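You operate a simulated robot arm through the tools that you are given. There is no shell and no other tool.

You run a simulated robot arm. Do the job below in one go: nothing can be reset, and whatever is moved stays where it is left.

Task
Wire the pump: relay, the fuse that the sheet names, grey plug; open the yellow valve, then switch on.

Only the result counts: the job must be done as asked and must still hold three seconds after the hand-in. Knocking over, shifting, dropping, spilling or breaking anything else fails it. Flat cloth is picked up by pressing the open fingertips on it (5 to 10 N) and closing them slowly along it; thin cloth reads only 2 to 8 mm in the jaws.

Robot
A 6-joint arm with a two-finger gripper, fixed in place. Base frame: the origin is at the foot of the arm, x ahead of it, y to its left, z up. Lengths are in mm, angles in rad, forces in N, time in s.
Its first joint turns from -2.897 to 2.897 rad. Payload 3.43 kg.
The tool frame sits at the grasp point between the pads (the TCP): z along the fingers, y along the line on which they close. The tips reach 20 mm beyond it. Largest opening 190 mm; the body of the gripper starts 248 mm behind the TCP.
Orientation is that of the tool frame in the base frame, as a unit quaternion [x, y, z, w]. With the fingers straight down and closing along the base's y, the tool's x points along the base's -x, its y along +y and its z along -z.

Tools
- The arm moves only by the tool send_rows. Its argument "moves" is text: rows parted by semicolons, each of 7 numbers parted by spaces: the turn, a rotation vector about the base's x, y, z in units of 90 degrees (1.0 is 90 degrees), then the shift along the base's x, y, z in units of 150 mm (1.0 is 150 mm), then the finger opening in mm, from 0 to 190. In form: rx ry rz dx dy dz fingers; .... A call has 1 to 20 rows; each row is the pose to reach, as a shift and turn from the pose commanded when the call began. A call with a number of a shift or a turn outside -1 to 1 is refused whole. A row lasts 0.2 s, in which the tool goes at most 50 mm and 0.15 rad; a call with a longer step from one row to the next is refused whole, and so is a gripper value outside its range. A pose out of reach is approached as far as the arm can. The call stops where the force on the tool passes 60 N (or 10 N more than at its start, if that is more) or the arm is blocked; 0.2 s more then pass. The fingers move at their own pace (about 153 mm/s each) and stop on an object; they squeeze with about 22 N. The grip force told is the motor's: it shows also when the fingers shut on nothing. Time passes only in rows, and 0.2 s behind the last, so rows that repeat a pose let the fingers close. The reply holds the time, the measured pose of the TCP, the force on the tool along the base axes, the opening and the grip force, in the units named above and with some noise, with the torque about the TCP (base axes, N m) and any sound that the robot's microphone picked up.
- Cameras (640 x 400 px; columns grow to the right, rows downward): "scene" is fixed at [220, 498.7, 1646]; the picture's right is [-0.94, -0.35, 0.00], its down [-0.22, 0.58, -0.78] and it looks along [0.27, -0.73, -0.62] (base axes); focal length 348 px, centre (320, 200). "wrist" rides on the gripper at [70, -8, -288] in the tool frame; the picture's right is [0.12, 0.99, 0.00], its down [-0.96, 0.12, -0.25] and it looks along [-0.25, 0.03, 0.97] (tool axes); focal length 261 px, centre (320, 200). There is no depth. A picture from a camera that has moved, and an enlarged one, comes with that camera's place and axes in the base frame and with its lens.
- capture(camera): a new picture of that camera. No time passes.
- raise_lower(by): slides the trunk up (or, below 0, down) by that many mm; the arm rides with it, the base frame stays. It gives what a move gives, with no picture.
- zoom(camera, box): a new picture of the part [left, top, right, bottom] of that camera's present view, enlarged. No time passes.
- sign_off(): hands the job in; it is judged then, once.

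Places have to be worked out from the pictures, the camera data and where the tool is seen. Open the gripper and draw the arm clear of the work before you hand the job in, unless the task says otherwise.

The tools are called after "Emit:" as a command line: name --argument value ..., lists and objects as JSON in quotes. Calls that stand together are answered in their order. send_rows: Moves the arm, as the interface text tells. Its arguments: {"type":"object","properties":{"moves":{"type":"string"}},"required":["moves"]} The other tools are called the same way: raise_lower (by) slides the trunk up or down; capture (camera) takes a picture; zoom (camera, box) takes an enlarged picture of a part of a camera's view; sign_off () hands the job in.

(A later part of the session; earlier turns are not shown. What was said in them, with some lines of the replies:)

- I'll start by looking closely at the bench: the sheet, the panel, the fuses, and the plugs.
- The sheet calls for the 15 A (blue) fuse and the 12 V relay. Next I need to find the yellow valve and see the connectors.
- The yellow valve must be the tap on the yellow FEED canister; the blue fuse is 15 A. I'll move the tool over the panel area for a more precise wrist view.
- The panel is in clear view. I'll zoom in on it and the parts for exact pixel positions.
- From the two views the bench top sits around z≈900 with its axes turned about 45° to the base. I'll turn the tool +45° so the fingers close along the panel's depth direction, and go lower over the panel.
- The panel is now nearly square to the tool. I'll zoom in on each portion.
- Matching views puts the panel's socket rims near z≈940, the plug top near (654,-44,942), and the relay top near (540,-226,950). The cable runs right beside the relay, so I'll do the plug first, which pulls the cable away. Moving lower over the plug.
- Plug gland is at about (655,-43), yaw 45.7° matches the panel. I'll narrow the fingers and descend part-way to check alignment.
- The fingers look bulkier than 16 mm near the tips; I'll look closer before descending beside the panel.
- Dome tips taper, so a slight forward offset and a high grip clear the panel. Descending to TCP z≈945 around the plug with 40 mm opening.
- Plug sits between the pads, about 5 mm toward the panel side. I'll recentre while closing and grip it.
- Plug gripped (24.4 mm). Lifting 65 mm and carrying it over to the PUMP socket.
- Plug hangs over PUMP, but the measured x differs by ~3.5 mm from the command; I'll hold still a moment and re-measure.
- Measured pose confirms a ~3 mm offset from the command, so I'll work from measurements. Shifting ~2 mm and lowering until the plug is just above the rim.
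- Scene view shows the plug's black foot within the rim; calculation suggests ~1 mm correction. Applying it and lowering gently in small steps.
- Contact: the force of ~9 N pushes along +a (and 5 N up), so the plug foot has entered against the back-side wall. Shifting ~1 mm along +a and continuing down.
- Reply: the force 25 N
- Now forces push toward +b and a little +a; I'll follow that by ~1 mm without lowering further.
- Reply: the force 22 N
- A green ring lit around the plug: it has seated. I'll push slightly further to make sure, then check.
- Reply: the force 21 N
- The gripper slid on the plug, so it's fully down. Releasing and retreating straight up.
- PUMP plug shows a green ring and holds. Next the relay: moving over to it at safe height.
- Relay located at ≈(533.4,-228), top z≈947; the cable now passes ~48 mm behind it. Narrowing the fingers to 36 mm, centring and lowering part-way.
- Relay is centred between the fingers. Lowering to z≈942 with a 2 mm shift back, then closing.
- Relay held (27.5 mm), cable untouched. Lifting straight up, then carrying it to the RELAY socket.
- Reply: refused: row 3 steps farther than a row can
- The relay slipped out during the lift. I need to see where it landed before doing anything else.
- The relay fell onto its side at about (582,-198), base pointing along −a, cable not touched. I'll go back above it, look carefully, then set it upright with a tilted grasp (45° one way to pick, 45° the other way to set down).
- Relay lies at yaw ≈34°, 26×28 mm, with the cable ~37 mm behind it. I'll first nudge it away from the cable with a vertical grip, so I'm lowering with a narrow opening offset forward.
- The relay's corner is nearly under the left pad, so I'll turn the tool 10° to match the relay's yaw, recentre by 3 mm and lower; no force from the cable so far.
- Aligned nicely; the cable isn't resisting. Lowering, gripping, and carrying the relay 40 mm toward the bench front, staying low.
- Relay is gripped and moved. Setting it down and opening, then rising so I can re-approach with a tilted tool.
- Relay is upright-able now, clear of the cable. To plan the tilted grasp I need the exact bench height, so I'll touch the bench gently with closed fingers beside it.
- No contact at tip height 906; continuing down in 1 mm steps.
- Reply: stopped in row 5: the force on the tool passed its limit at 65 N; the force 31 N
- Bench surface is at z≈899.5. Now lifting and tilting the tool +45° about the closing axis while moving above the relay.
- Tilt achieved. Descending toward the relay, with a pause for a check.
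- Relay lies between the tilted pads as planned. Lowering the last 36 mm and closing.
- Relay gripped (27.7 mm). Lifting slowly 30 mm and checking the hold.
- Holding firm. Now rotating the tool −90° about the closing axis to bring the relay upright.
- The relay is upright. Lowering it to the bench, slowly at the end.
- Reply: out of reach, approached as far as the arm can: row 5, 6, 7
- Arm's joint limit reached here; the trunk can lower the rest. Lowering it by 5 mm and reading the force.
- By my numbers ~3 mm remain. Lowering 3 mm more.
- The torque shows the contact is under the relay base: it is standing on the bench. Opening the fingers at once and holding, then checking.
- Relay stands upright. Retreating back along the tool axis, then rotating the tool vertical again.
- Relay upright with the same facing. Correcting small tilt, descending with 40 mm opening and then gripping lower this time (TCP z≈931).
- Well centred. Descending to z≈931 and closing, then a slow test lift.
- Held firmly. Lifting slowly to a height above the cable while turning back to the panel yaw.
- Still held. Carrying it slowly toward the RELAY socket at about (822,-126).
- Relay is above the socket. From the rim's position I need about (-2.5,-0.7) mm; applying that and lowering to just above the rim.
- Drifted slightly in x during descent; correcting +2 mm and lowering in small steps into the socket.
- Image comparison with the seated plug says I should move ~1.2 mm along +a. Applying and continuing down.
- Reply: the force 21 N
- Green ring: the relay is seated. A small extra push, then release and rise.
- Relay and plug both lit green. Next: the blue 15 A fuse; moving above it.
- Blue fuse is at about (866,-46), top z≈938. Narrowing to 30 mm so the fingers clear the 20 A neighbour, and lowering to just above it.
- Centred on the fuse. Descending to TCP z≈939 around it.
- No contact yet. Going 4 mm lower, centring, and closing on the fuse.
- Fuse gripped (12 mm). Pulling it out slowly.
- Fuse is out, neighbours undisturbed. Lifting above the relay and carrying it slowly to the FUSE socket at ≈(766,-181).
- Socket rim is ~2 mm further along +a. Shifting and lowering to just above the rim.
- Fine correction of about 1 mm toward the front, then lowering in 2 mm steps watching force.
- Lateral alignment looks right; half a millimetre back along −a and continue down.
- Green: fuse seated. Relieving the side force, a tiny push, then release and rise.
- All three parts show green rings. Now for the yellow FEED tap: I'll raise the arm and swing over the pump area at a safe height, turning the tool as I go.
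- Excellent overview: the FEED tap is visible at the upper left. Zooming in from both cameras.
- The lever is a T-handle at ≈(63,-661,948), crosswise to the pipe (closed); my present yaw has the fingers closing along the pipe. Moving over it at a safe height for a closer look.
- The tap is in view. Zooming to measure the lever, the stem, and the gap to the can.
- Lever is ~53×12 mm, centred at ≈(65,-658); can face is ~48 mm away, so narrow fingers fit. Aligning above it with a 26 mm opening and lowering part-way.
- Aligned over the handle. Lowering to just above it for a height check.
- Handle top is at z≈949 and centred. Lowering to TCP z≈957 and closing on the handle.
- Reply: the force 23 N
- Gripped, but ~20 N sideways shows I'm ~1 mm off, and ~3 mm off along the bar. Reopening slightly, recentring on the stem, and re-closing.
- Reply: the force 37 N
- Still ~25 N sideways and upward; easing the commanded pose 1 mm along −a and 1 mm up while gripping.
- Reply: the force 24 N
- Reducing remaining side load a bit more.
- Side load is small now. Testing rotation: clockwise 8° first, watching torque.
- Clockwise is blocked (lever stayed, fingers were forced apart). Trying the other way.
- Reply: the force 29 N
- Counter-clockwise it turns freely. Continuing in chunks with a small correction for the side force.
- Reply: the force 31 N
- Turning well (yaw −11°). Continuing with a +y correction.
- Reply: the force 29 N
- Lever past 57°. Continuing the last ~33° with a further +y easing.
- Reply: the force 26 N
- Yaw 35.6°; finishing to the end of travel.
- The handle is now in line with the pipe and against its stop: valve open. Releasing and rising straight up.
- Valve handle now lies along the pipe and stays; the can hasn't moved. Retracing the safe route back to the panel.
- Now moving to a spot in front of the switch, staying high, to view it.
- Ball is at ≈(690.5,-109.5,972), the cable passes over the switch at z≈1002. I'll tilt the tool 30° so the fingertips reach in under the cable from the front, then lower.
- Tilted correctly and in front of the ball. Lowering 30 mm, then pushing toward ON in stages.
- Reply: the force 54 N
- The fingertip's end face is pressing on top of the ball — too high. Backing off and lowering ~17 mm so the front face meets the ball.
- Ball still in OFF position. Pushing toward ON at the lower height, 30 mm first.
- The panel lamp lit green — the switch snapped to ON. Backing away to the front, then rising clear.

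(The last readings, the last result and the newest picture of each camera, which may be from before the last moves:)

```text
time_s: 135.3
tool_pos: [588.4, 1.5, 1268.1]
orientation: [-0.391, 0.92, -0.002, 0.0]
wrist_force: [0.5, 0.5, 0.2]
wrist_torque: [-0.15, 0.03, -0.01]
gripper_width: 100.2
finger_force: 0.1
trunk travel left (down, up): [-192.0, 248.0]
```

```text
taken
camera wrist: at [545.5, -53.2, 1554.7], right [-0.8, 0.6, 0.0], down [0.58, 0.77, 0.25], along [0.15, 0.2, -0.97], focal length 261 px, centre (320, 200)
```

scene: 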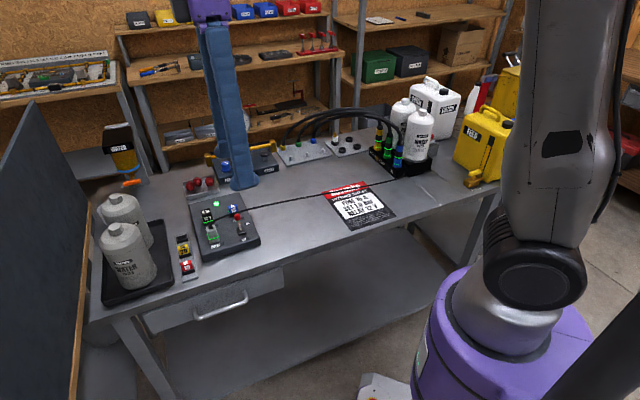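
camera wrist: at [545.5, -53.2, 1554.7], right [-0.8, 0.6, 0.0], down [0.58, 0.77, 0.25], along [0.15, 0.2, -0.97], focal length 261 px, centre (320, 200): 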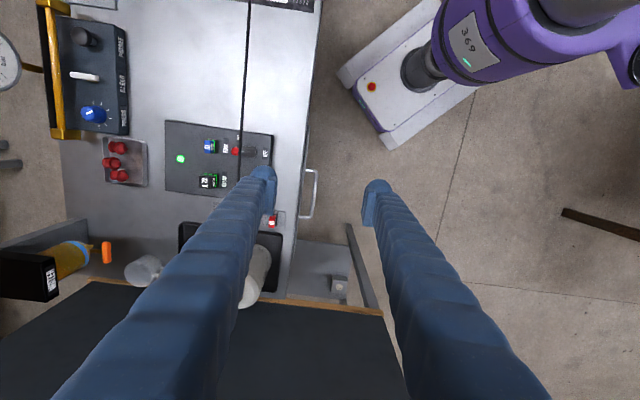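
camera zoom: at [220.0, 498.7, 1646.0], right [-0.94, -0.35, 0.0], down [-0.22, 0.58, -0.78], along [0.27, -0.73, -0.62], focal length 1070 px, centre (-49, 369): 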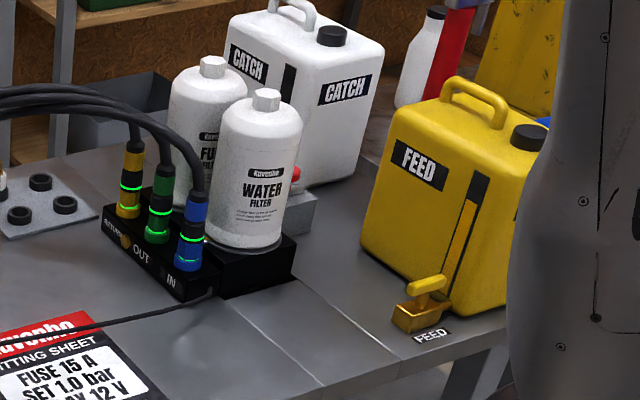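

The switch is in ON and the panel lamp is green. The relay, 15 A fuse and plug all show green rings, the FEED handle lies along its pipe, and nothing else has moved. The gripper is open and clear, so I'm handing in.

Emit:
sign_off

```text
The job is handed in.
```

The pump is wired and switched on. I've handed the job in, but no verdict has come back.

- **Relay:** the 12 V relay is in its socket with a green ring. On the first lift it slipped out of the fingers and fell onto its side on the bench. I stood it back up, picked it up again and fitted it.
- **Fuse:** the sheet names 15 A, so the blue fuse is in the FUSE socket, with a green ring.
- **Grey plug:** it is in the PUMP socket with a green ring. I fitted it first because its cable ran too close to the relay.
- **Yellow valve:** I took this to be the tap on the yellow FEED can. Its handle now lies in line with the pipe, against its stop.
- **Switch:** it is at ON, thrown after the valve was opened, and the panel lamp is green. My first push came in too high and pressed on the ball of the lever; the second push moved it to ON.

In the last pictures nothing else had been knocked over or shifted. I left the pressure setting alone because the task didn't ask for it. The gripper is open and clear of the bench.
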